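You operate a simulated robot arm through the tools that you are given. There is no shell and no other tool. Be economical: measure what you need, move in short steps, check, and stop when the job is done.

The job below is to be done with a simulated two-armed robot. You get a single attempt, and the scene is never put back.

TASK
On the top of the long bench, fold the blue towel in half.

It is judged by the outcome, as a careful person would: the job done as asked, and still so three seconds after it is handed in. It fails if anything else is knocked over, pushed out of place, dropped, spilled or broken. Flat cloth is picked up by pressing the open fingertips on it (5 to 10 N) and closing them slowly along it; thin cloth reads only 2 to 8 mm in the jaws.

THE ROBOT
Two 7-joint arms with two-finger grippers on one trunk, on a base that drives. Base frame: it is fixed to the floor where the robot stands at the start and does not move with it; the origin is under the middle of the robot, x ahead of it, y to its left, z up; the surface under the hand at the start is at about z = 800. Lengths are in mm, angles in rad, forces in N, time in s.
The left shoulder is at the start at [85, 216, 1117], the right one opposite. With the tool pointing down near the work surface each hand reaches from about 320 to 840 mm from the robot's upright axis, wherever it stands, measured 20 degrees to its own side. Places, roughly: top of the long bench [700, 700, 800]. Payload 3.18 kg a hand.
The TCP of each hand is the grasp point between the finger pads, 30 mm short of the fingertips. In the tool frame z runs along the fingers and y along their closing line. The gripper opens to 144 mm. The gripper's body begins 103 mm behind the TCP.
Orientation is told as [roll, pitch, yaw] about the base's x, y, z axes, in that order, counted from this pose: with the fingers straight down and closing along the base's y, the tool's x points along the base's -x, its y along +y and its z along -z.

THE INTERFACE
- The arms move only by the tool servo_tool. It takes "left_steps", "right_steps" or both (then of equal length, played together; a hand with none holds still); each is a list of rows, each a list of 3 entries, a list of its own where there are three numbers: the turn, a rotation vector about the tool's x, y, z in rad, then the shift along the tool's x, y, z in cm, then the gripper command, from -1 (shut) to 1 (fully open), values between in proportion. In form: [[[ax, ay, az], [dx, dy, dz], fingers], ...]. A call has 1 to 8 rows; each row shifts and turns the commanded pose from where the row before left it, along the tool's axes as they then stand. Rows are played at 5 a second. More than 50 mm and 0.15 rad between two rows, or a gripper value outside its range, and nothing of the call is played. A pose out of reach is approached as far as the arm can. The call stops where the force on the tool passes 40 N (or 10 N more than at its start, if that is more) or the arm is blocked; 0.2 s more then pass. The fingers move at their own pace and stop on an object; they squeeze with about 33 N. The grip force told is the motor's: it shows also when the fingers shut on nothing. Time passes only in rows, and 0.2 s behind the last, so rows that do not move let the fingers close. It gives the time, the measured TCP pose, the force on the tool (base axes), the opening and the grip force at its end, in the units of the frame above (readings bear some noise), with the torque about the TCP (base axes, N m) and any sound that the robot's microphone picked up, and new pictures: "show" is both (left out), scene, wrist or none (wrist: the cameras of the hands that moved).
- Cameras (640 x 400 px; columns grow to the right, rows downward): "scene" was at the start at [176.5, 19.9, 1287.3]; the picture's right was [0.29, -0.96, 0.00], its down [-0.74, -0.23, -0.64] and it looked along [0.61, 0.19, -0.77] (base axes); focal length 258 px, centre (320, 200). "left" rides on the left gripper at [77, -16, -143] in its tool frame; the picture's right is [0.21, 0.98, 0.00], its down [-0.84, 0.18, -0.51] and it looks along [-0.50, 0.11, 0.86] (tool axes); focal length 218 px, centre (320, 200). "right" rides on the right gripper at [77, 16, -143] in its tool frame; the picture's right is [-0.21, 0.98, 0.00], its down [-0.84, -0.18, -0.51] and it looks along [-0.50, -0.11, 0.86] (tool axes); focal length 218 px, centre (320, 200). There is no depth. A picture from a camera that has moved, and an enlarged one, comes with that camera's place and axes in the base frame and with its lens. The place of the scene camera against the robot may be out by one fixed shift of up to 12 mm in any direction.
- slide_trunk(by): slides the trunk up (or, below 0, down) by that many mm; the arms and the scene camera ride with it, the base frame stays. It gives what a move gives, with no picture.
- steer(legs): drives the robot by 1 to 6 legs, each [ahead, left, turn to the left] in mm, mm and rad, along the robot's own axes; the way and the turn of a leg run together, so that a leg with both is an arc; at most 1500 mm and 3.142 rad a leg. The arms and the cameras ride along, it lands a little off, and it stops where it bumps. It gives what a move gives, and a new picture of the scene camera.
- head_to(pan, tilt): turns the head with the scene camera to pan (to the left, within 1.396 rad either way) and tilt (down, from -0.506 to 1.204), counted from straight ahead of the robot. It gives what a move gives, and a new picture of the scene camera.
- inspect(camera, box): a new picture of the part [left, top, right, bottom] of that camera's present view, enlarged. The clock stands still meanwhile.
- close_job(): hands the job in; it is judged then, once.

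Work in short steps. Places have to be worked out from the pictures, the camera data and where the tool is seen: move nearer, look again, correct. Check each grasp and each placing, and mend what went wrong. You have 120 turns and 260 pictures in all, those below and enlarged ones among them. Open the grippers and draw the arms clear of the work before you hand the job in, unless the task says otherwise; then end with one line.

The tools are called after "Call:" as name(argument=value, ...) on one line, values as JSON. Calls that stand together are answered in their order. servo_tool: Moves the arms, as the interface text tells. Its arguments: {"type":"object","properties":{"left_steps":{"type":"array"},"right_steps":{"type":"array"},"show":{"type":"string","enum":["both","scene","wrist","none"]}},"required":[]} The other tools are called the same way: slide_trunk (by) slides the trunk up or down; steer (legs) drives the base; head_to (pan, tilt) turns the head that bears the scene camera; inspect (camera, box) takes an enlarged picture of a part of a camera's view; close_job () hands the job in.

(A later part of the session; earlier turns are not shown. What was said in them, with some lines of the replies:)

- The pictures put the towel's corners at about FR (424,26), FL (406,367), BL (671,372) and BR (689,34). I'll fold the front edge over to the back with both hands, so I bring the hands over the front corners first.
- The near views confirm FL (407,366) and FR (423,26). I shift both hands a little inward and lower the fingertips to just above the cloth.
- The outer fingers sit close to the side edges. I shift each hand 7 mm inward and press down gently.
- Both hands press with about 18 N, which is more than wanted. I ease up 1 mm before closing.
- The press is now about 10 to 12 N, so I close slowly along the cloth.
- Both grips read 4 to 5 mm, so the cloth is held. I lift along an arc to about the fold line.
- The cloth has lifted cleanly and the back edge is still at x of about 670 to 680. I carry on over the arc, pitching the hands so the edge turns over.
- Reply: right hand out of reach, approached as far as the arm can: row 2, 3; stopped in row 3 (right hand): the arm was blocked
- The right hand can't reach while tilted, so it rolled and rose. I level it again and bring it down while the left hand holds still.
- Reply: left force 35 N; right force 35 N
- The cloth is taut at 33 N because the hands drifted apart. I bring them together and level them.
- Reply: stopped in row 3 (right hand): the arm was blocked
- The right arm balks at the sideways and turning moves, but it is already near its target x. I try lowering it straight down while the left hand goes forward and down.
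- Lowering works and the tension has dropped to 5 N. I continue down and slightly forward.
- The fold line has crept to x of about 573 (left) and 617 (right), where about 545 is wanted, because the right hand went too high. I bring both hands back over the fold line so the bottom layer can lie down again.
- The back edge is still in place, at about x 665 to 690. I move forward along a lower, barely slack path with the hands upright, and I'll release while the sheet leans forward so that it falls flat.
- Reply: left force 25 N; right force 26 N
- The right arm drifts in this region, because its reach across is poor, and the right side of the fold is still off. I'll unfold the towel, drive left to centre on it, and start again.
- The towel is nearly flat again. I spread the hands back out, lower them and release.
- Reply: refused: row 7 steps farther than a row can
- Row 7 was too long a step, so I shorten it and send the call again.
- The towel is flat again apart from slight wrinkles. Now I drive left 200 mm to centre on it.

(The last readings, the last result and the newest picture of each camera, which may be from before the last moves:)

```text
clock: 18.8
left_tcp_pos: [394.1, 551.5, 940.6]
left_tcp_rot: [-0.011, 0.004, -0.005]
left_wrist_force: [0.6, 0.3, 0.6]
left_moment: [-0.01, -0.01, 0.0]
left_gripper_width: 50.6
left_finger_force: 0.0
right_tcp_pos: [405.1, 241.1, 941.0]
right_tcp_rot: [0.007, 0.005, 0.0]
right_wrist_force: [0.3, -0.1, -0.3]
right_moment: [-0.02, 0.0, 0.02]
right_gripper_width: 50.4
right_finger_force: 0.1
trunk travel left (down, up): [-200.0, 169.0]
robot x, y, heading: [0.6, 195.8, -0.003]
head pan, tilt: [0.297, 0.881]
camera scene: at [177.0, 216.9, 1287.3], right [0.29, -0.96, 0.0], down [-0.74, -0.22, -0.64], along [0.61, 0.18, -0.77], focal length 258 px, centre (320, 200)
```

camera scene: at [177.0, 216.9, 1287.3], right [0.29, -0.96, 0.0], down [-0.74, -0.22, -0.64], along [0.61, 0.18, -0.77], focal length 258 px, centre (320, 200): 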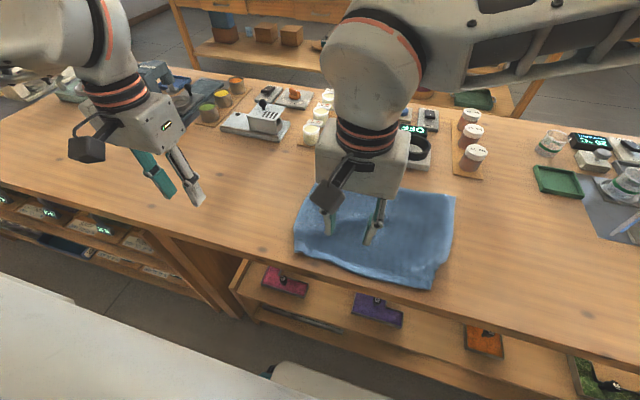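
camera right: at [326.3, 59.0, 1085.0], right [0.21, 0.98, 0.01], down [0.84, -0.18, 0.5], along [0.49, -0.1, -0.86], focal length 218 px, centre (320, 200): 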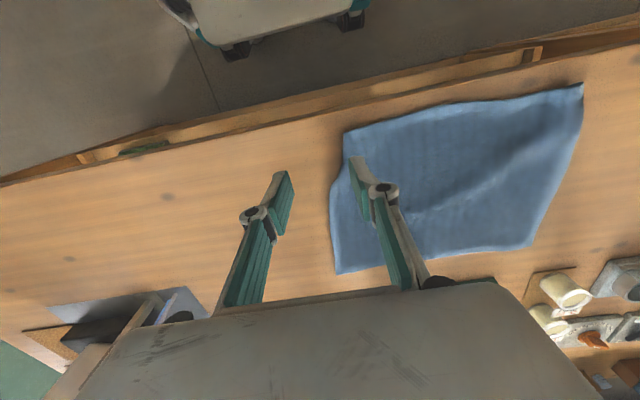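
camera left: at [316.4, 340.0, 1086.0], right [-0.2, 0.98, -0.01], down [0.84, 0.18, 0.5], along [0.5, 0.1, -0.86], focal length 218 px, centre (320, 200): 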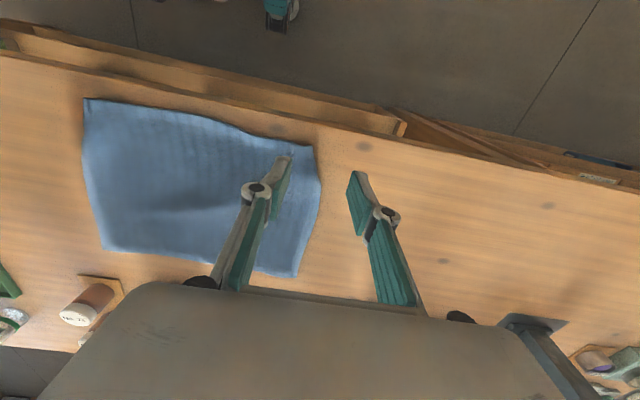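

Now I bring the hands back over the front corners and pan the head straight ahead.

Call:
servo_tool(left_steps=[[[0, 0, 0], [-0.4, -3.85, 0.5], -0.3], [[0, 0, 0], [-0.4, -3.85, 0.5], -0.3], [[0, 0, 0], [-0.4, -3.85, 0.5], -0.3], [[0, 0, 0], [-0.4, -3.85, 0.5], -0.3], [[0, 0, 0], [-0.4, -3.85, 0.5], -0.3], [[0, 0, 0], [-0.4, -3.85, 0.5], -0.3], [[0, 0, 0], [0, 0, 0], -0.3]], right_steps=[[[0, 0, 0], [-0.4, -2.8, 0.5], -0.3], [[0, 0, 0], [-0.4, -2.8, 0.5], -0.3], [[0, 0, 0], [-0.4, -2.8, 0.5], -0.3], [[0, 0, 0], [-0.4, -2.8, 0.5], -0.3], [[0, 0, 0], [-0.4, -2.8, 0.5], -0.3], [[0, 0, 0], [-0.4, -2.8, 0.5], -0.3], [[0, 0, 0], [0, 0, 0], -0.3]], show="wrist")

Call:
head_to(pan=0.0, tilt=0.88)

```text
clock: 20.4
left_tcp_pos: [418.4, 321.0, 914.0]
left_tcp_rot: [-0.011, 0.004, -0.004]
left_wrist_force: [0.3, -1.3, -0.4]
left_moment: [-0.05, 0.02, 0.02]
left_gripper_width: 50.3
left_finger_force: 0.0
right_tcp_pos: [428.5, 74.5, 908.3]
right_tcp_rot: [0.006, 0.007, 0.001]
right_wrist_force: [0.1, -0.4, -0.9]
right_moment: [0.01, 0.02, -0.01]
right_gripper_width: 50.5
right_finger_force: 0.1
trunk travel left (down, up): [-200.0, 169.0]
robot x, y, heading: [-0.5, 198.1, 0.003]
head pan, tilt: [0.297, 0.881]
camera right: at [353.2, 90.1, 1051.6], right [0.21, 0.98, 0.0], down [0.85, -0.18, 0.5], along [0.49, -0.1, -0.86], focal length 218 px, centre (320, 200)
camera left: at [343.0, 307.4, 1057.1], right [-0.21, 0.98, -0.01], down [0.84, 0.18, 0.5], along [0.49, 0.1, -0.86], focal length 218 px, centre (320, 200)
```

right: 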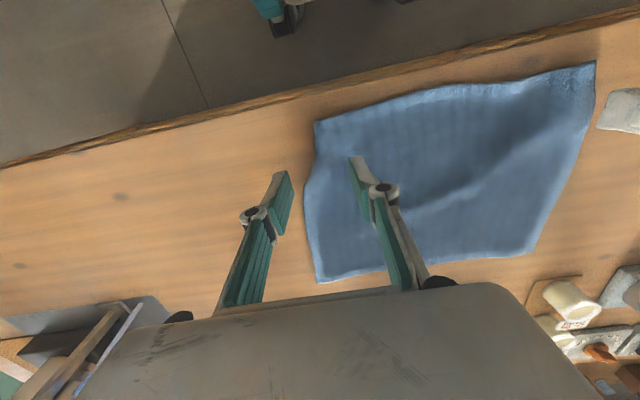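
left: 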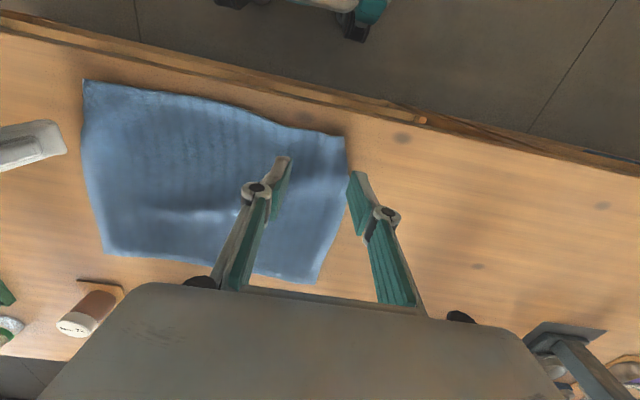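

```text
clock: 21.2
left_tcp_pos: [418.0, 319.9, 913.3]
left_tcp_rot: [-0.01, 0.004, -0.004]
left_wrist_force: [-1.3, 0.4, -0.8]
left_moment: [0.02, 0.0, 0.01]
left_gripper_width: 50.5
left_finger_force: 0.1
right_tcp_pos: [429.1, 73.2, 910.2]
right_tcp_rot: [0.007, 0.004, -0.001]
right_wrist_force: [0.1, -0.1, 0.4]
right_moment: [0.01, 0.01, 0.04]
right_gripper_width: 50.3
right_finger_force: 0.1
trunk travel left (down, up): [-200.0, 169.0]
robot x, y, heading: [-3.5, 195.8, 0.002]
head pan, tilt: [0.0, 0.88]
camera scene: at [180.4, 194.3, 1287.4], right [0.0, -1.0, 0.0], down [-0.77, 0.0, -0.64], along [0.64, 0.0, -0.77], focal length 258 px, centre (320, 200)
```

scene: 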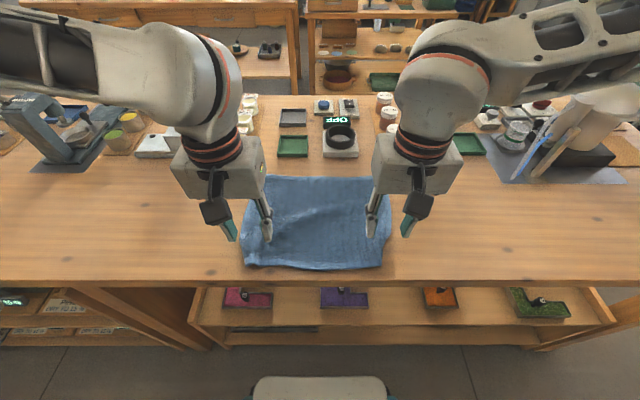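

The corners are now at about FL (400,352), FR (398,68), BL (660,365) and BR (660,20). I turn both grippers 90° so they close along x. That lets the fingers scoop the front edge itself and leave it pointing up, which turns over better.

Call:
servo_tool(left_steps=[[[0, 0, 0.143], [0, 0, 0], -0.3], [[0, 0, 0.143], [0, 0, 0], -0.3], [[0, 0, 0.143], [0, 0, 0], -0.3], [[0, 0, 0.143], [0, 0, 0], -0.3], [[0, 0, 0.143], [0, 0, 0], -0.3], [[0, 0, 0.143], [0, 0, 0], -0.3], [[0, 0, 0.143], [0, 0, 0], -0.3], [[0, 0, 0], [0, 0, 0], -0.3]], right_steps=[[[0, 0, -0.143], [0, 0, 0], -0.3], [[0, 0, -0.143], [0, 0, 0], -0.3], [[0, 0, -0.143], [0, 0, 0], -0.3], [[0, 0, -0.143], [0, 0, 0], -0.3], [[0, 0, -0.143], [0, 0, 0], -0.3], [[0, 0, -0.143], [0, 0, 0], -0.3], [[0, 0, -0.143], [0, 0, 0], -0.3], [[0, 0, 0], [0, 0, 0], -0.3]], show="scene")

```text
clock: 23.0
left_tcp_pos: [416.4, 320.6, 912.8]
left_tcp_rot: [-0.009, -0.009, -1.006]
left_wrist_force: [0.6, 0.0, 0.2]
left_moment: [0.02, -0.01, 0.0]
left_gripper_width: 50.3
left_finger_force: 0.1
right_tcp_pos: [427.6, 73.4, 910.7]
right_tcp_rot: [0.006, -0.002, 0.953]
right_wrist_force: [-0.3, 0.9, 1.6]
right_moment: [0.0, -0.01, 0.0]
right_gripper_width: 50.1
right_finger_force: 0.0
trunk travel left (down, up): [-200.0, 169.0]
robot x, y, heading: [-1.2, 196.4, 0.001]
head pan, tilt: [0.0, 0.88]
camera scene: at [180.5, 194.0, 1287.3], right [0.0, -1.0, 0.0], down [-0.77, 0.0, -0.64], along [0.64, 0.0, -0.77], focal length 258 px, centre (320, 200)
```

scene: 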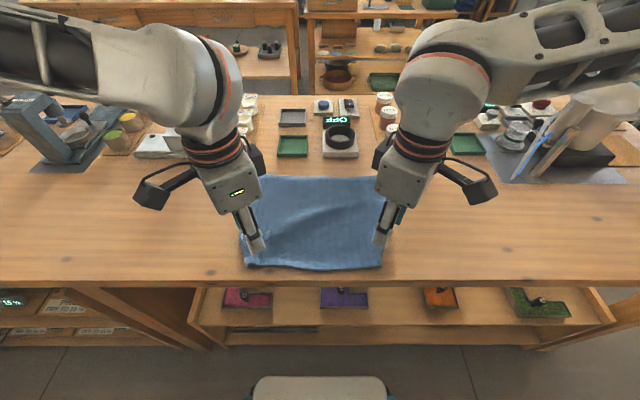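

Turning outward works for both hands, so I finish the quarter turn.

Call:
servo_tool(left_steps=[[[0, 0, 0.14], [0, 0, 0], -0.3], [[0, 0, 0.14], [0, 0, 0], -0.3], [[0, 0, 0.14], [0, 0, 0], -0.3], [[0, 0, 0.14], [0, 0, 0], -0.3], [[0, 0, 0], [0, 0, 0], -0.3]], right_steps=[[[0, 0, -0.14], [0, 0, 0], -0.3], [[0, 0, -0.14], [0, 0, 0], -0.3], [[0, 0, -0.14], [0, 0, 0], -0.3], [[0, 0, -0.14], [0, 0, 0], -0.3], [[0, 0, 0], [0, 0, 0], -0.3]])

```text
clock: 24.2
left_tcp_pos: [416.7, 319.2, 912.6]
left_tcp_rot: [-0.005, -0.011, -1.569]
left_wrist_force: [0.5, 0.2, -0.7]
left_moment: [0.03, -0.03, 0.01]
left_gripper_width: 50.5
left_finger_force: 0.0
right_tcp_pos: [428.2, 73.9, 910.1]
right_tcp_rot: [0.007, -0.001, 0.953]
right_wrist_force: [-0.2, -0.1, 0.0]
right_moment: [-0.03, 0.0, -0.02]
right_gripper_width: 50.3
right_finger_force: 0.2
right hand out of reach, approached as far as the arm can: row 1, 2, 3, 4
trunk travel left (down, up): [-200.0, 169.0]
robot x, y, heading: [4.5, 196.2, -0.002]
head pan, tilt: [0.0, 0.88]
camera scene: at [180.3, 194.1, 1287.4], right [0.0, -1.0, 0.0], down [-0.77, 0.0, -0.64], along [0.64, 0.0, -0.77], focal length 258 px, centre (320, 200)
camera right: at [371.5, 19.9, 1051.9], right [-0.68, 0.74, 0.01], down [0.64, 0.58, 0.51], along [0.37, 0.35, -0.86], focal length 218 px, centre (320, 200)
camera left: at [402.0, 398.1, 1055.3], right [0.98, 0.21, -0.01], down [0.19, -0.84, 0.52], along [0.1, -0.5, -0.86], focal length 218 px, centre (320, 200)
```

scene: 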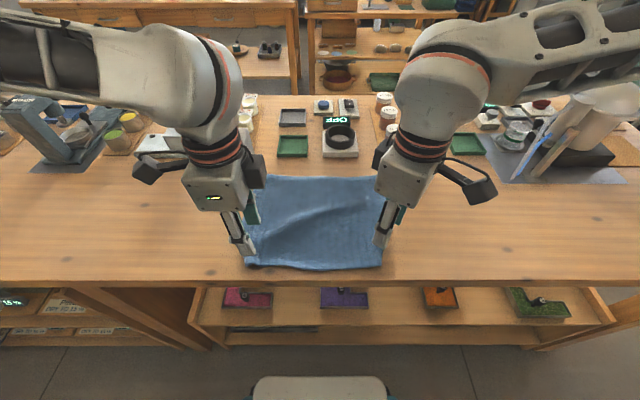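
right: 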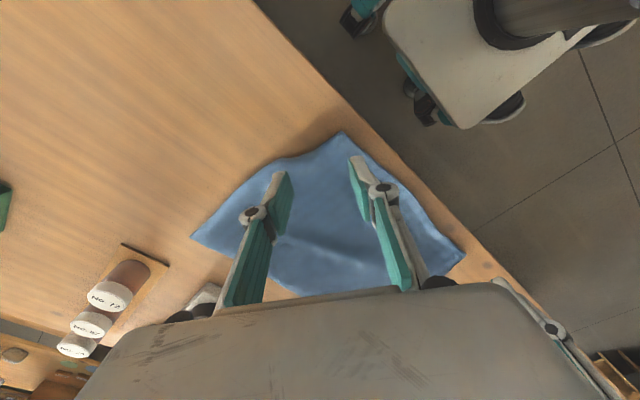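
left: 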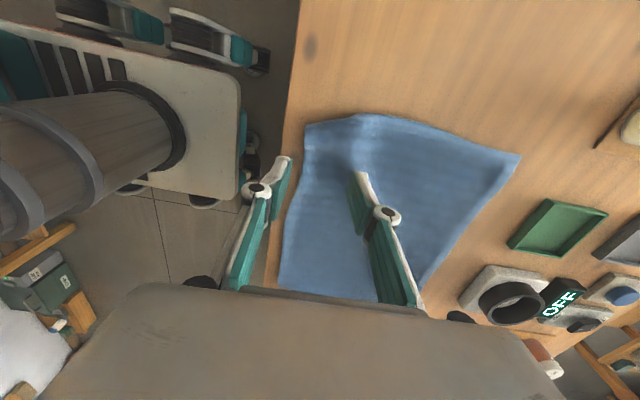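

The left hand is at 90°. The right wrist hits its limit at 0.95 rad, so I turn it the other way to yaw -1.57.

Call:
servo_tool(right_steps=[[[0, 0, 0.148], [0, 0, 0], -0.3], [[0, 0, 0.148], [0, 0, 0], -0.3], [[0, 0, 0.148], [0, 0, 0], -0.3], [[0, 0, 0.148], [0, 0, 0], -0.3], [[0, 0, 0.148], [0, 0, 0], -0.3], [[0, 0, 0.148], [0, 0, 0], -0.3], [[0, 0, 0.148], [0, 0, 0], -0.3], [[0, 0, 0.148], [0, 0, 0], -0.3]], show="none")

Call:
servo_tool(right_steps=[[[0, 0, 0.148], [0, 0, 0], -0.3], [[0, 0, 0.148], [0, 0, 0], -0.3], [[0, 0, 0.148], [0, 0, 0], -0.3], [[0, 0, 0.148], [0, 0, 0], -0.3], [[0, 0, 0.148], [0, 0, 0], -0.3], [[0, 0, 0.148], [0, 0, 0], -0.3], [[0, 0, 0.148], [0, 0, 0], -0.3], [[0, 0, 0.148], [0, 0, 0], -0.3]])

```text
clock: 26.0
left_tcp_pos: [416.7, 318.7, 912.6]
left_tcp_rot: [-0.004, -0.011, -1.566]
left_wrist_force: [-0.5, 0.5, 0.6]
left_moment: [0.0, 0.0, -0.02]
left_gripper_width: 50.4
left_finger_force: 0.0
right_tcp_pos: [427.6, 72.5, 910.6]
right_tcp_rot: [0.006, 0.007, -0.235]
right_wrist_force: [0.7, -0.1, -0.1]
right_moment: [-0.01, 0.03, 0.03]
right_gripper_width: 50.2
right_finger_force: 0.0
trunk travel left (down, up): [-200.0, 169.0]
robot x, y, heading: [-1.5, 197.3, -0.001]
head pan, tilt: [0.0, 0.88]
```

```text
clock: 27.8
left_tcp_pos: [416.6, 319.1, 912.9]
left_tcp_rot: [-0.004, -0.011, -1.565]
left_wrist_force: [0.4, 0.0, -0.5]
left_moment: [-0.03, -0.01, 0.0]
left_gripper_width: 50.6
left_finger_force: 0.1
right_tcp_pos: [428.8, 72.8, 910.3]
right_tcp_rot: [-0.003, 0.007, -1.418]
right_wrist_force: [-1.0, 0.7, -0.2]
right_moment: [-0.01, 0.0, -0.01]
right_gripper_width: 50.4
right_finger_force: 0.0
trunk travel left (down, up): [-200.0, 169.0]
robot x, y, heading: [2.9, 196.9, -0.005]
head pan, tilt: [0.0, 0.88]
camera scene: at [180.4, 194.1, 1287.3], right [0.0, -1.0, 0.0], down [-0.77, 0.0, -0.64], along [0.64, 0.0, -0.77], focal length 258 px, centre (320, 200)
camera right: at [433.4, 150.2, 1052.0], right [1.0, -0.06, -0.01], down [-0.05, -0.86, 0.5], along [-0.03, -0.5, -0.86], focal length 218 px, centre (320, 200)
```

scene: 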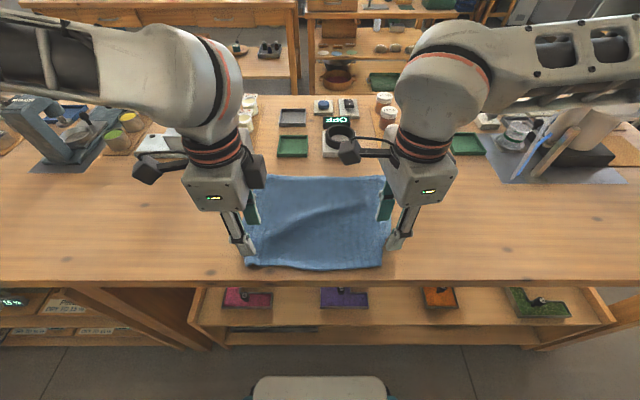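
right: 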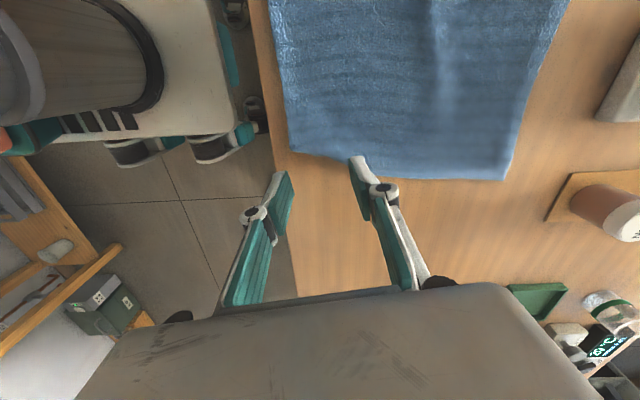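

Both hands now close along x, and the front edge lies at x of about 396 to 400. I place the jaws astride it near the corners, with the outer finger off the cloth, and come lower.

Call:
servo_tool(left_steps=[[[0, 0, 0], [0.6, -0.9, 1.0], -0.36], [[0, 0, 0], [0.6, -0.9, 2.2], -0.36], [[0, 0, 0], [0, 0, 2.2], -0.36], [[0, 0, 0], [0, 0, 1.2], -0.36], [[0, 0, 0], [0, 0, 0], -0.36]], right_steps=[[[0, 0, 0.148], [0, 0, 0.8], -0.36], [[0, 0, 0], [0.8, -1.5, 2.2], -0.36], [[0, 0, 0], [0.8, -1.6, 2.2], -0.36], [[0, 0, 0], [0, 0, 1.2], -0.36], [[0, 0, 0], [0, 0, 0], -0.36]])

```text
clock: 29.0
left_tcp_pos: [398.2, 331.1, 848.2]
left_tcp_rot: [-0.006, -0.01, -1.564]
left_wrist_force: [0.2, 0.8, 0.0]
left_moment: [-0.02, 0.01, 0.01]
left_gripper_width: 46.0
left_finger_force: 0.1
right_tcp_pos: [397.0, 89.3, 845.0]
right_tcp_rot: [-0.005, 0.006, -1.564]
right_wrist_force: [0.0, 0.4, 0.3]
right_moment: [0.01, -0.01, 0.04]
right_gripper_width: 46.2
right_finger_force: 0.0
trunk travel left (down, up): [-200.0, 169.0]
robot x, y, heading: [0.4, 195.6, -0.004]
head pan, tilt: [0.0, 0.88]
camera scene: at [180.2, 194.2, 1287.5], right [0.0, -1.0, 0.0], down [-0.77, 0.0, -0.64], along [0.64, 0.0, -0.77], focal length 258 px, centre (320, 200)
camera right: at [413.8, 165.7, 988.3], right [0.98, -0.2, -0.01], down [-0.17, -0.85, 0.5], along [-0.11, -0.49, -0.86], focal length 218 px, centre (320, 200)
camera left: at [383.3, 409.2, 990.0], right [0.98, 0.21, -0.01], down [0.19, -0.84, 0.52], along [0.11, -0.5, -0.86], focal length 218 px, centre (320, 200)
```

scene: 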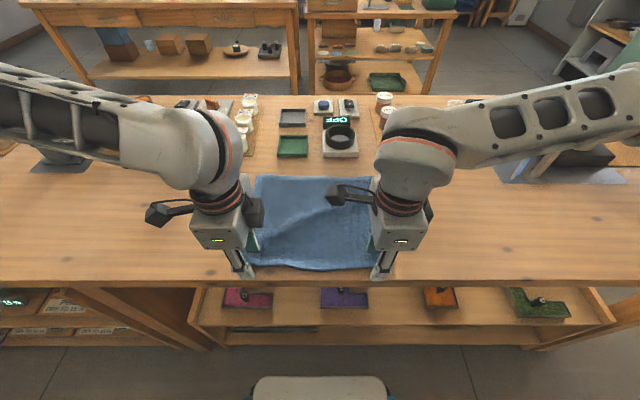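
right: 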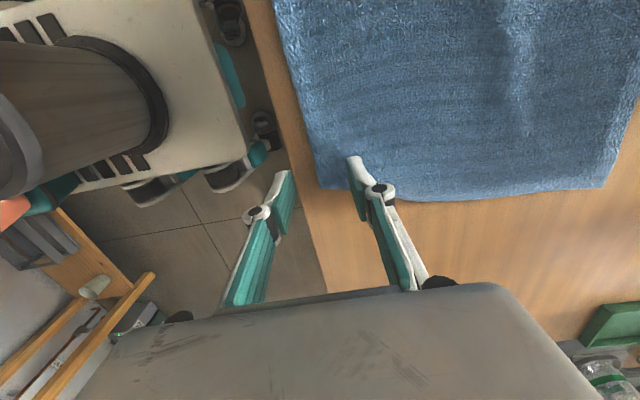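
left: 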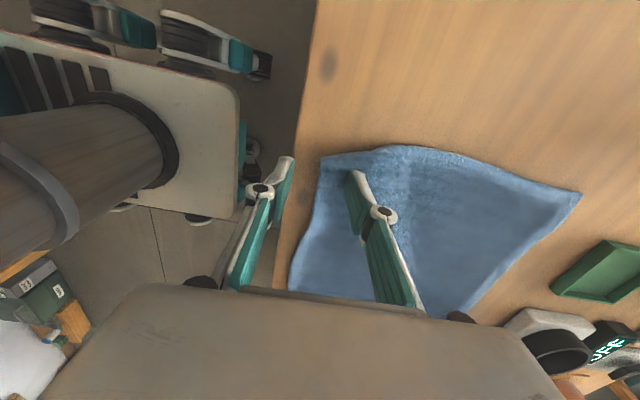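

The bench's front edge is close, at x of about 373, so I narrow the jaws to 32 mm, shift slightly inward, and go down to touch.

Call:
servo_tool(left_steps=[[[0, 0, 0], [0, 0.5, 0.8], -0.556], [[0, 0, 0], [0, 0, 0.5], -0.556], [[0, 0, 0], [0, 0, 0.2], -0.556], [[0, 0, 0], [0, 0, 0.1], -0.556], [[0, 0, 0], [0, 0, 0], -0.556]], right_steps=[[[0, 0, 0], [0, 0.2, 0.6], -0.556], [[0, 0, 0], [0, 0, 0.4], -0.556], [[0, 0, 0], [0, 0, 0.2], -0.556], [[0, 0, 0], [0, 0, 0.1], -0.556], [[0, 0, 0], [0, 0, 0], -0.556]], show="wrist")

```text
clock: 30.2
left_tcp_pos: [403.3, 330.6, 831.4]
left_tcp_rot: [-0.002, -0.01, -1.563]
left_wrist_force: [1.5, 1.6, 7.5]
left_moment: [0.12, -0.2, 0.03]
left_gripper_width: 32.7
left_finger_force: 0.6
right_tcp_pos: [398.7, 89.4, 835.8]
right_tcp_rot: [-0.001, 0.009, -1.563]
right_wrist_force: [1.0, -0.3, 8.4]
right_moment: [-0.01, -0.19, -0.01]
right_gripper_width: 31.6
right_finger_force: 0.1
trunk travel left (down, up): [-200.0, 169.0]
robot x, y, heading: [-1.1, 195.4, -0.004]
head pan, tilt: [0.0, 0.88]
camera right: at [414.9, 165.2, 976.7], right [0.98, -0.2, 0.0], down [-0.17, -0.85, 0.5], along [-0.1, -0.49, -0.86], focal length 218 px, centre (320, 200)
camera left: at [387.8, 409.1, 975.2], right [0.98, 0.21, 0.0], down [0.19, -0.84, 0.52], along [0.11, -0.5, -0.86], focal length 218 px, centre (320, 200)
```

right: 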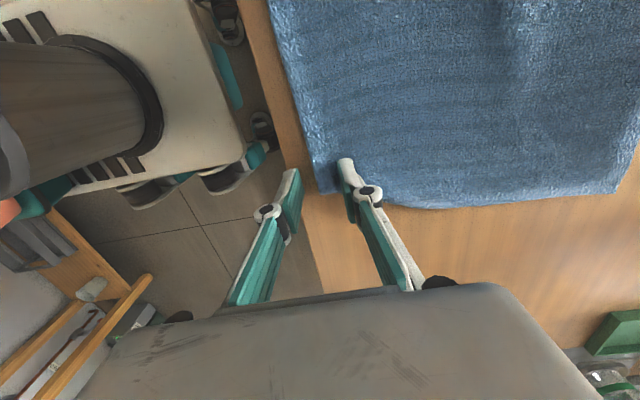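
left: 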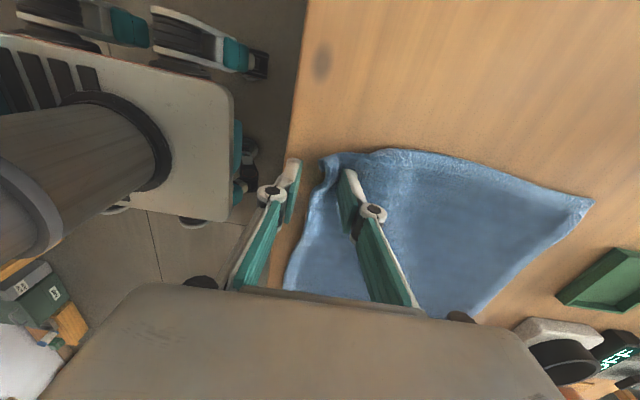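

Only the inner fingers bear on the thick cloth. I tilt each hand by 0.1 rad so the outer finger also reaches the bench, and check the force.

Call:
servo_tool(left_steps=[[[-0.1, 0, 0], [0, -0.2, 0], -0.556], [[0, 0, 0], [0, 0, 0.1], -0.556], [[0, 0, 0], [0, 0, 0], -0.556]], right_steps=[[[-0.1, 0, 0], [0, -0.2, 0], -0.556], [[0, 0, 0], [0, 0, 0.1], -0.556], [[0, 0, 0], [0, 0, 0], -0.556]], show="none")

```text
clock: 31.0
left_tcp_pos: [400.2, 329.9, 831.8]
left_tcp_rot: [0.098, -0.011, -1.565]
left_wrist_force: [-5.6, 2.5, 15.0]
left_moment: [0.19, 0.39, -0.03]
left_gripper_width: 33.2
left_finger_force: 0.5
right_tcp_pos: [395.9, 89.2, 832.9]
right_tcp_rot: [0.095, 0.005, -1.564]
right_wrist_force: [-1.0, -0.3, 3.7]
right_moment: [-0.02, -0.04, -0.01]
right_gripper_width: 31.7
right_finger_force: 0.1
trunk travel left (down, up): [-200.0, 169.0]
robot x, y, heading: [1.7, 195.0, -0.003]
head pan, tilt: [0.0, 0.88]
```

The outer fingers now touch, with the left at 15 N and the right at 4 N. I trim both heights and close slowly.

Call:
servo_tool(left_steps=[[[0, 0, 0], [0, 0, -0.03], -0.556], [[0, 0, 0], [0, 0, 0], -0.62], [[0, 0, 0], [0, 0, 0], -0.7], [[0, 0, 0], [0, 0, 0], -0.78], [[0, 0, 0], [0, 0, 0], -0.86], [[0, 0, 0], [0, 0, 0], -0.94], [[0, 0, 0], [0, 0, 0], -1], [[0, 0, 0], [0, 0, 0], -1]], right_steps=[[[0, 0, 0], [0, 0, 0.1], -0.556], [[0, 0, 0], [0, 0, 0], -0.62], [[0, 0, 0], [0, 0, 0], -0.7], [[0, 0, 0], [0, 0, 0], -0.78], [[0, 0, 0], [0, 0, 0], -0.86], [[0, 0, 0], [0, 0, 0], -0.94], [[0, 0, 0], [0, 0, 0], -1], [[0, 0, 0], [0, 0, 0], -1]])

```text
clock: 32.8
left_tcp_pos: [400.7, 330.8, 830.5]
left_tcp_rot: [0.097, -0.01, -1.566]
left_wrist_force: [0.2, 0.1, -0.8]
left_moment: [0.02, -0.01, -0.02]
left_gripper_width: 6.1
left_finger_force: 37.5
right_tcp_pos: [397.0, 91.0, 832.0]
right_tcp_rot: [0.096, 0.006, -1.564]
right_wrist_force: [1.2, 0.1, 4.0]
right_moment: [-0.06, 0.0, -0.01]
right_gripper_width: 3.6
right_finger_force: 27.2
trunk travel left (down, up): [-200.0, 169.0]
robot x, y, heading: [-0.5, 195.3, -0.002]
head pan, tilt: [0.0, 0.88]
camera scene: at [180.0, 194.2, 1287.4], right [0.0, -1.0, 0.0], down [-0.77, 0.0, -0.64], along [0.64, 0.0, -0.77], focal length 258 px, centre (320, 200)
camera right: at [398.9, 165.5, 975.3], right [0.97, -0.2, 0.09], down [-0.22, -0.85, 0.48], along [-0.02, -0.49, -0.87], focal length 218 px, centre (320, 200)
camera left: at [371.5, 409.3, 971.3], right [0.97, 0.22, 0.09], down [0.13, -0.84, 0.53], along [0.19, -0.5, -0.84], focal length 218 px, centre (320, 200)
```

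scene: 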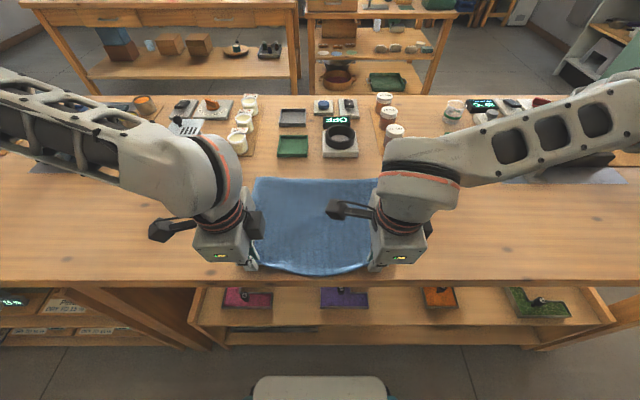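
right: 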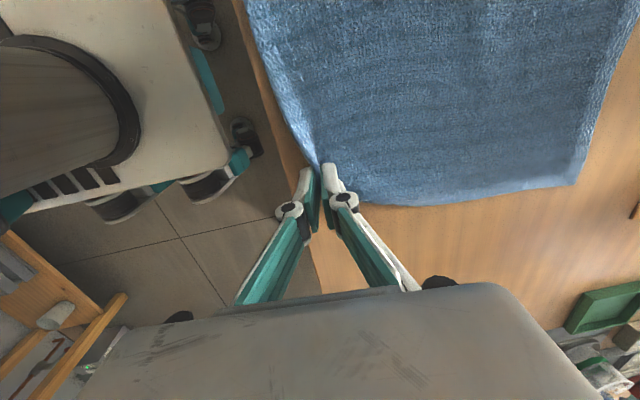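
left: 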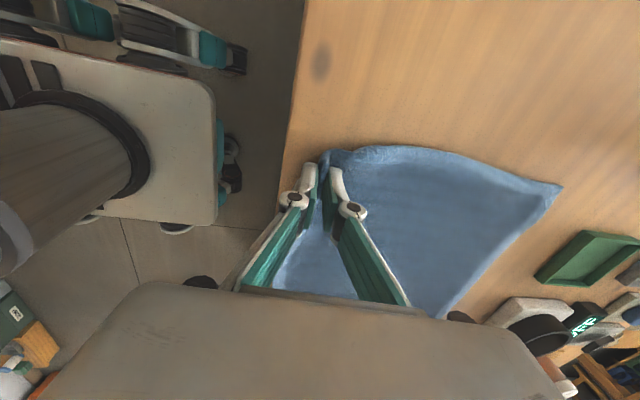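

Both edges are scooped, at 6.1 and 3.6 mm. I lift slightly and spread the hands to take out the gather along the front edge.

Call:
servo_tool(left_steps=[[[0, 0, 0], [0, 0.2, -1.5], -1], [[0, 0, 0], [0, 0.2, -1.5], -1], [[0, 0, 0], [0.6, 0, 0], -1], [[0, 0, 0], [0.6, 0, 0], -1], [[0, 0, 0], [0, 0, 0], -1]], right_steps=[[[0, 0, 0], [0, 0.2, -1.5], -1], [[0, 0, 0], [0, 0.2, -1.5], -1], [[0, 0, 0], [-1.5, 0, 0], -1], [[0, 0, 0], [-1.5, 0, 0], -1], [[0, 0, 0], [0, 0, 0], -1]])

```text
clock: 34.0
left_tcp_pos: [402.5, 342.9, 862.2]
left_tcp_rot: [0.095, -0.013, -1.565]
left_wrist_force: [-3.0, -1.4, 3.3]
left_moment: [-0.09, -0.04, 0.0]
left_gripper_width: 2.5
left_finger_force: 34.0
right_tcp_pos: [399.3, 59.3, 861.4]
right_tcp_rot: [0.097, 0.004, -1.564]
right_wrist_force: [1.0, 3.0, -0.7]
right_moment: [0.08, -0.03, 0.05]
right_gripper_width: 3.3
right_finger_force: 39.7
trunk travel left (down, up): [-200.0, 169.0]
robot x, y, heading: [0.1, 196.7, -0.005]
head pan, tilt: [0.0, 0.88]
camera scene: at [180.4, 194.3, 1287.3], right [0.0, -1.0, 0.0], down [-0.77, 0.0, -0.64], along [0.64, 0.0, -0.77], focal length 258 px, centre (320, 200)
camera right: at [400.5, 134.6, 1004.1], right [0.97, -0.2, 0.09], down [-0.22, -0.85, 0.48], along [-0.02, -0.49, -0.87], focal length 218 px, centre (320, 200)
camera left: at [372.7, 421.7, 1001.3], right [0.97, 0.22, 0.09], down [0.14, -0.84, 0.53], along [0.19, -0.5, -0.84], focal length 218 px, centre (320, 200)
```

scene: 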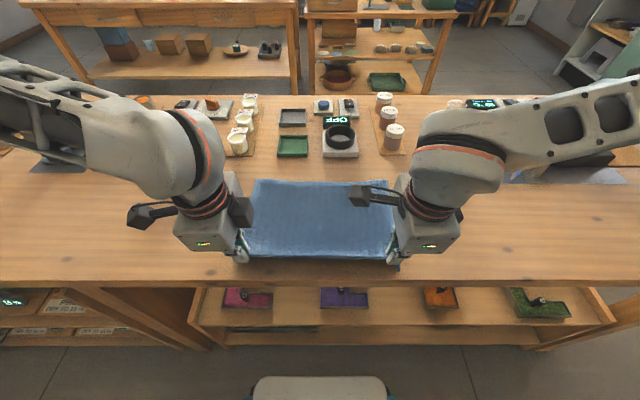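
right: 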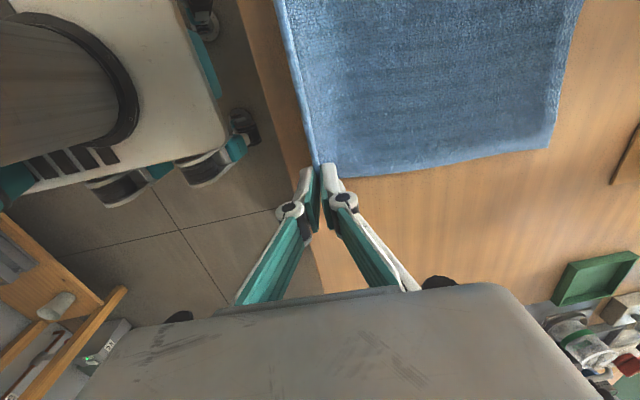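
left: 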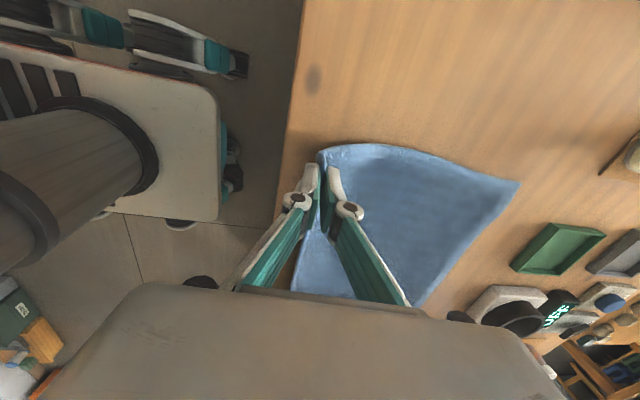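

The towel is smooth with light tension and the back edge is at x of about 641, so the fold line should be near 509. I arc up to above it, spreading slightly.

Call:
servo_tool(left_steps=[[[0, 0, 0], [0.1, 1.4, -2.2], -1], [[0.05, 0, 0], [0.1, 2.5, -2.2], -1], [[0.05, 0, 0], [0.1, 3.5, -1.6], -1], [[0, 0, 0], [0.1, 3.5, -0.5], -1], [[0, 0, 0], [0, 0, 0], -1]], right_steps=[[[0, 0, 0], [-0.3, 1.4, -2.2], -1], [[0.05, 0, 0], [-0.3, 2.5, -2.2], -1], [[0.05, 0, 0], [-0.3, 3.5, -1.6], -1], [[0, 0, 0], [-0.2, 3.5, -0.5], -1], [[0, 0, 0], [0, 0, 0], -1]])

```text
clock: 35.2
left_tcp_pos: [506.1, 350.1, 934.1]
left_tcp_rot: [-0.004, -0.011, -1.566]
left_wrist_force: [-0.3, -3.5, 1.3]
left_moment: [-0.07, -0.03, 0.02]
left_gripper_width: 1.9
left_finger_force: 27.2
right_tcp_pos: [504.6, 48.7, 931.2]
right_tcp_rot: [-0.004, 0.006, -1.563]
right_wrist_force: [-0.4, 4.0, 0.0]
right_moment: [0.1, -0.04, -0.03]
right_gripper_width: 2.9
right_finger_force: 34.5
trunk travel left (down, up): [-200.0, 169.0]
robot x, y, heading: [-4.5, 197.7, 0.0]
head pan, tilt: [0.0, 0.88]
camera scene: at [179.6, 194.0, 1287.6], right [0.0, -1.0, 0.0], down [-0.77, 0.0, -0.64], along [0.64, 0.0, -0.77], focal length 258 px, centre (320, 200)
camera right: at [519.6, 124.7, 1071.7], right [0.98, -0.2, -0.01], down [-0.17, -0.85, 0.5], along [-0.11, -0.49, -0.86], focal length 218 px, centre (320, 200)
camera left: at [491.0, 428.5, 1074.8], right [0.98, 0.21, -0.01], down [0.19, -0.84, 0.52], along [0.11, -0.5, -0.86], focal length 218 px, centre (320, 200)
```

scene: 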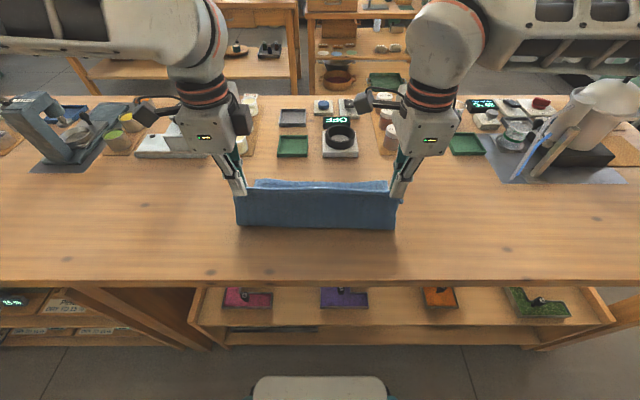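
right: 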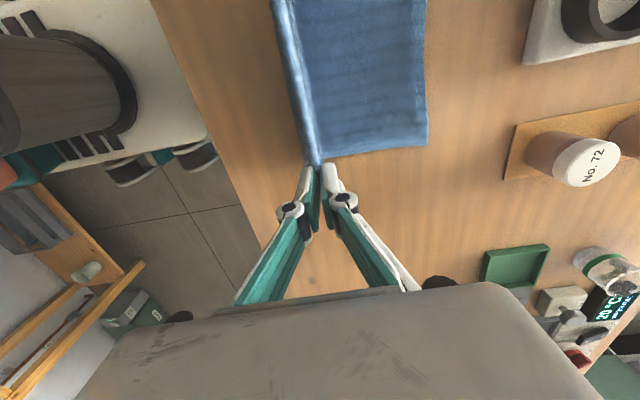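
left: 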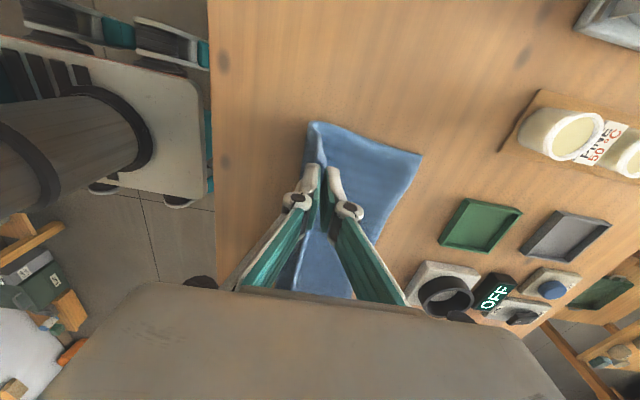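

The cloth hangs evenly and the back edge is at x of about 635, so the fold is near 503. I continue over and down, tilting slightly.

Call:
servo_tool(left_steps=[[[0.04, 0, 0], [0.1, 3.5, 0.5], -1], [[0.04, 0, 0], [0.1, 3.0, 1.5], -1], [[0.04, 0, 0], [0, 2.6, 2.1], -1], [[0.04, 0, 0], [0, 1.8, 2.3], -1], [[0, 0, 0], [0, 0, 0], -1]], right_steps=[[[0.04, 0, 0], [-0.2, 3.5, 0.5], -1], [[0.04, 0, 0], [-0.2, 3.0, 1.4], -1], [[0.04, 0, 0], [-0.1, 2.6, 2.0], -1], [[0.04, 0, 0], [0, 1.8, 2.2], -1], [[0, 0, 0], [0, 0, 0], -1]])

```text
clock: 36.4
left_tcp_pos: [609.0, 348.9, 862.6]
left_tcp_rot: [-0.161, -0.011, -1.567]
left_wrist_force: [-0.4, -3.5, 2.5]
left_moment: [0.0, -0.08, -0.01]
left_gripper_width: 4.1
left_finger_force: 40.4
right_tcp_pos: [606.7, 44.5, 864.9]
right_tcp_rot: [-0.165, 0.005, -1.563]
right_wrist_force: [-1.1, 2.4, 0.5]
right_moment: [0.07, -0.08, -0.01]
right_gripper_width: 2.2
right_finger_force: 33.1
trunk travel left (down, up): [-200.0, 169.0]
robot x, y, heading: [0.1, 193.8, -0.002]
head pan, tilt: [0.0, 0.88]
camera scene: at [179.3, 194.0, 1287.8], right [0.0, -1.0, 0.0], down [-0.77, 0.0, -0.64], along [0.64, 0.0, -0.77], focal length 258 px, centre (320, 200)
camera right: at [645.5, 120.6, 1002.8], right [0.97, -0.2, -0.16], down [-0.09, -0.85, 0.52], along [-0.24, -0.49, -0.84], focal length 218 px, centre (320, 200)
camera left: at [616.6, 428.5, 1005.8], right [0.96, 0.21, -0.16], down [0.26, -0.84, 0.48], along [-0.03, -0.51, -0.86], focal length 218 px, centre (320, 200)
```

scene: 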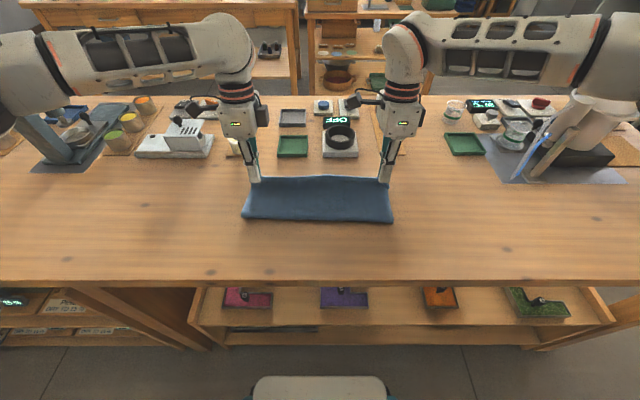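
right: 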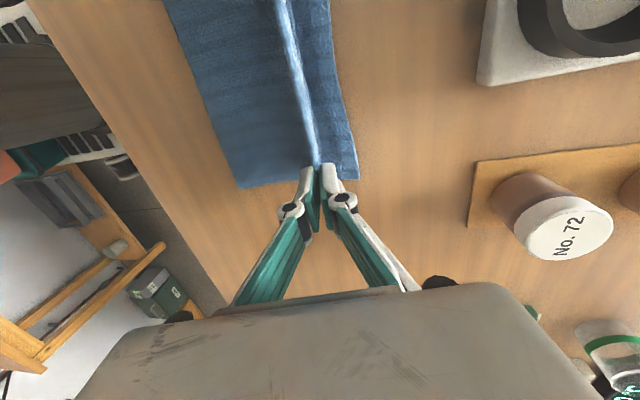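
left: 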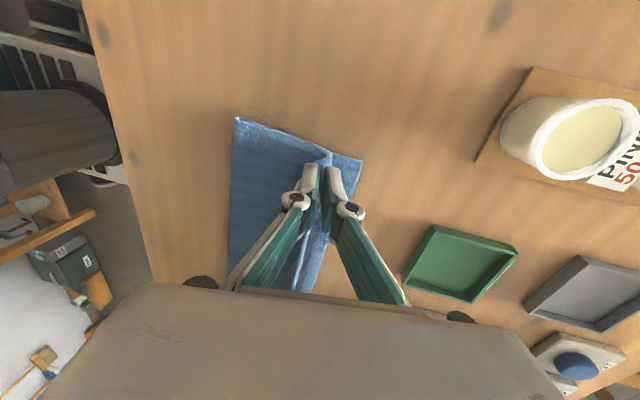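

The fold line runs straight at x of about 500 to 513 and the back edge at 630 to 639, which is very close to half. I lower the edge on to the back edge and open the fingers a little.

Call:
servo_tool(left_steps=[[[0, 0, 0], [0, 0.7, 0.9], -1], [[0, 0, 0], [0, 1.0, 0.9], -1], [[0, 0, 0], [0, 0.3, 0], -1], [[0, 0, 0], [0, 0, 0], -0.8], [[0, 0, 0], [0, 0, 0], -0.6], [[0, 0, 0], [0, 0, 0], -0.6]], right_steps=[[[0, 0, 0], [0, 0.5, 0.9], -1], [[0, 0, 0], [0, 0.7, 0.9], -1], [[0, 0, 0], [0, 0.2, 0], -1], [[0, 0, 0], [0, 0, 0], -0.8], [[0, 0, 0], [0, 0, 0], -0.6], [[0, 0, 0], [0, 0, 0], -0.6]])

```text
clock: 37.8
left_tcp_pos: [627.5, 350.4, 839.6]
left_tcp_rot: [-0.164, -0.009, -1.566]
left_wrist_force: [0.0, -0.6, -0.7]
left_moment: [0.01, 0.02, -0.01]
left_gripper_width: 28.8
left_finger_force: 0.1
right_tcp_pos: [617.6, 45.2, 843.8]
right_tcp_rot: [-0.164, 0.006, -1.563]
right_wrist_force: [0.6, -0.1, -0.3]
right_moment: [-0.04, -0.01, 0.0]
right_gripper_width: 28.7
right_finger_force: 0.0
trunk travel left (down, up): [-200.0, 169.0]
robot x, y, heading: [-1.8, 197.3, -0.001]
head pan, tilt: [0.0, 0.88]
camera scene: at [180.4, 194.1, 1287.4], right [0.0, -1.0, 0.0], down [-0.77, 0.0, -0.64], along [0.64, 0.0, -0.77], focal length 258 px, centre (320, 200)
camera right: at [656.1, 120.7, 982.0], right [0.97, -0.2, -0.16], down [-0.09, -0.85, 0.52], along [-0.24, -0.49, -0.84], focal length 218 px, centre (320, 200)
camera left: at [634.5, 428.6, 983.6], right [0.96, 0.21, -0.16], down [0.27, -0.84, 0.48], along [-0.03, -0.5, -0.86], focal length 218 px, centre (320, 200)
```

scene: 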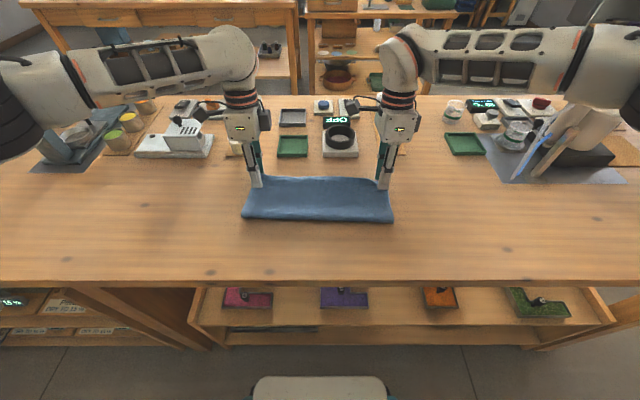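
right: 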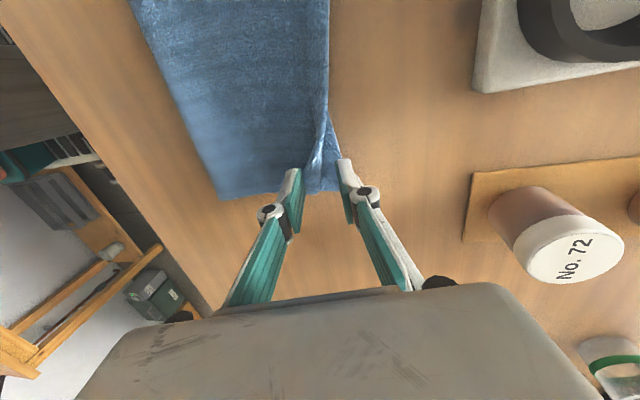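
left: 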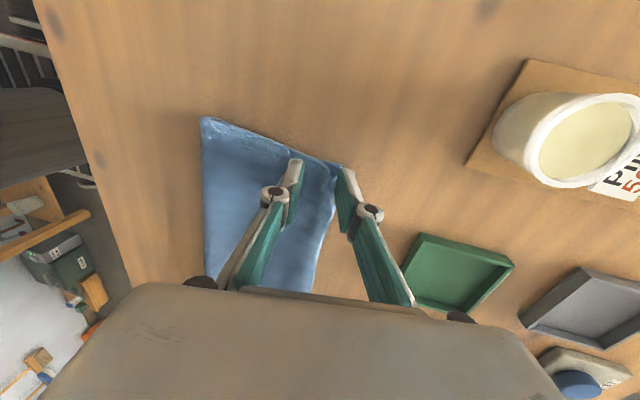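

The cloth is released and lies well. I draw both hands straight up and look from above.

Call:
servo_tool(left_steps=[[[0, 0, 0], [0, 0, -2], -0.6], [[0, 0, 0], [0, 0, -4], -0.6], [[0, 0, 0], [0, 0, -4.5], -0.6], [[0, 0, 0], [0, 0, -3], -0.6]], right_steps=[[[0, 0, 0], [0, 0, -2], -0.6], [[0, 0, 0], [0, 0, -4], -0.6], [[0, 0, 0], [0, 0, -4.5], -0.6], [[0, 0, 0], [0, 0, -3], -0.6]])

Call:
inspect(camera="scene", box=[210, 120, 430, 255])

```text
clock: 38.8
left_tcp_pos: [648.2, 349.1, 971.8]
left_tcp_rot: [-0.162, -0.01, -1.564]
left_wrist_force: [-1.1, 1.4, -0.3]
left_moment: [-0.04, -0.05, 0.0]
left_gripper_width: 29.0
left_finger_force: 0.1
right_tcp_pos: [637.4, 44.5, 978.6]
right_tcp_rot: [-0.164, 0.006, -1.566]
right_wrist_force: [-0.8, -0.3, 1.2]
right_moment: [0.01, -0.04, 0.0]
right_gripper_width: 29.0
right_finger_force: 0.1
trunk travel left (down, up): [-200.0, 169.0]
robot x, y, heading: [-0.3, 195.6, 0.001]
head pan, tilt: [0.0, 0.88]
camera scene: at [179.6, 194.2, 1287.6], right [0.0, -1.0, 0.0], down [-0.77, 0.0, -0.64], along [0.64, 0.0, -0.77], focal length 258 px, centre (320, 200)
camera right: at [676.6, 120.9, 1115.6], right [0.97, -0.2, -0.16], down [-0.09, -0.85, 0.52], along [-0.24, -0.49, -0.84], focal length 218 px, centre (320, 200)
camera left: at [655.7, 428.1, 1115.7], right [0.96, 0.21, -0.16], down [0.26, -0.84, 0.48], along [-0.03, -0.51, -0.86], focal length 218 px, centre (320, 200)
```

scene: 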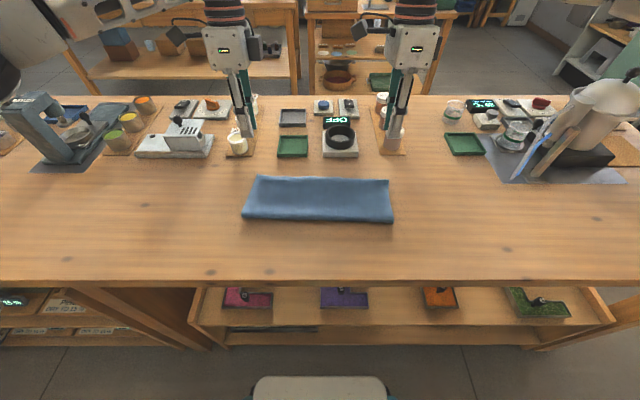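
right: 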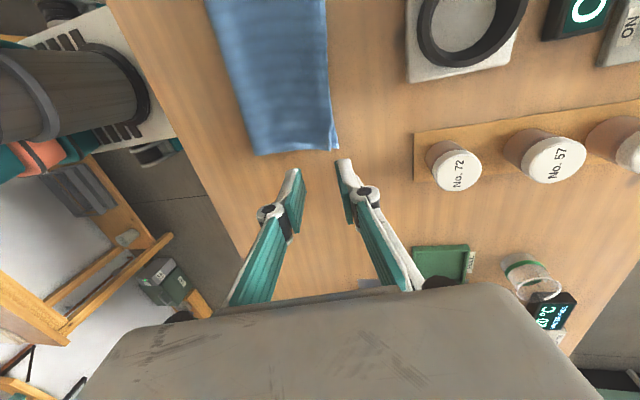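
left: 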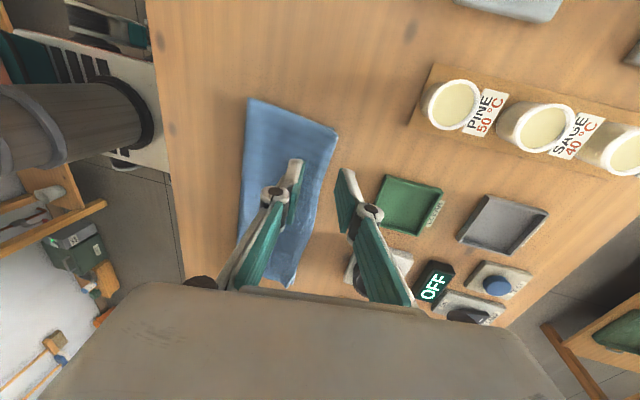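

```text
2.91 times, centred on (320, 188) of scene
camera zoom: at [179.6, 194.2, 1287.6], right [0.0, -1.0, 0.0], down [-0.77, 0.0, -0.64], along [0.64, 0.0, -0.77], focal length 752 px, centre (320, 236)
```

zoom: 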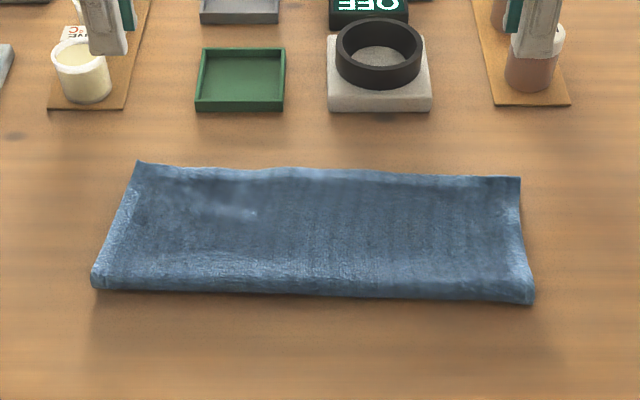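

The towel is neatly folded in half with the edges aligned. I draw the arms back clear of the work and open them.

Call:
servo_tool(left_steps=[[[0, 0, 0], [0, -1, -4.5], -0.6], [[0, 0, 0], [0, -4.8, 0], -0.6], [[0, 0, 0], [1, -4.8, 0], -0.3], [[0, 0, 0], [1, -4.8, 0], 0.3], [[0, 0, 0], [1, -4.8, 0], 0.6], [[0, 0, 0], [0, 0, 0], 0.6]], right_steps=[[[0, 0, 0], [0, -1, -4.5], -0.6], [[0, 0, 0], [0, -4.8, 0], -0.6], [[0, 0, 0], [-1, -4.8, 0], -0.3], [[0, 0, 0], [-1, -4.8, 0], 0.3], [[0, 0, 0], [-1, -4.8, 0], 0.6], [[0, 0, 0], [0, 0, 0], 0.6]], show="scene")

```text
clock: 40.2
left_tcp_pos: [461.9, 384.1, 1048.4]
left_tcp_rot: [-0.162, -0.012, -1.563]
left_wrist_force: [0.3, -0.7, -0.4]
left_moment: [-0.02, 0.05, -0.01]
left_gripper_width: 115.0
left_finger_force: 0.1
left hand out of reach, approached as far as the arm can: row 5
right_tcp_pos: [449.9, 11.5, 1052.5]
right_tcp_rot: [-0.167, 0.005, -1.564]
right_wrist_force: [0.3, 0.0, 0.0]
right_moment: [0.02, 0.05, -0.02]
right_gripper_width: 115.3
right_finger_force: 0.1
trunk travel left (down, up): [-200.0, 169.0]
robot x, y, heading: [2.9, 194.2, -0.005]
head pan, tilt: [0.0, 0.88]
camera scene: at [182.1, 194.2, 1286.8], right [0.0, -1.0, 0.0], down [-0.77, 0.0, -0.64], along [0.64, 0.0, -0.77], focal length 258 px, centre (320, 200)
```

scene: 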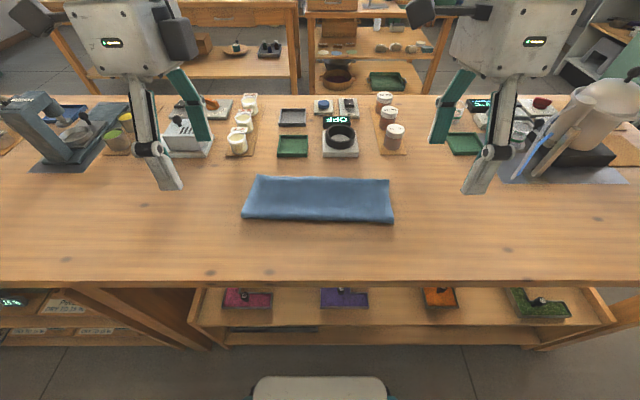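

The towel is folded, everything else on the bench is where it was, and the arms are clear with the grippers open. I hand the job in.

Call:
close_job()

```text
The job is handed in.
```

The blue towel is folded in half on the long bench, with its front edge laid over its back edge. The first fold went crooked, so I unfolded the towel and folded it again. Nothing else was disturbed.
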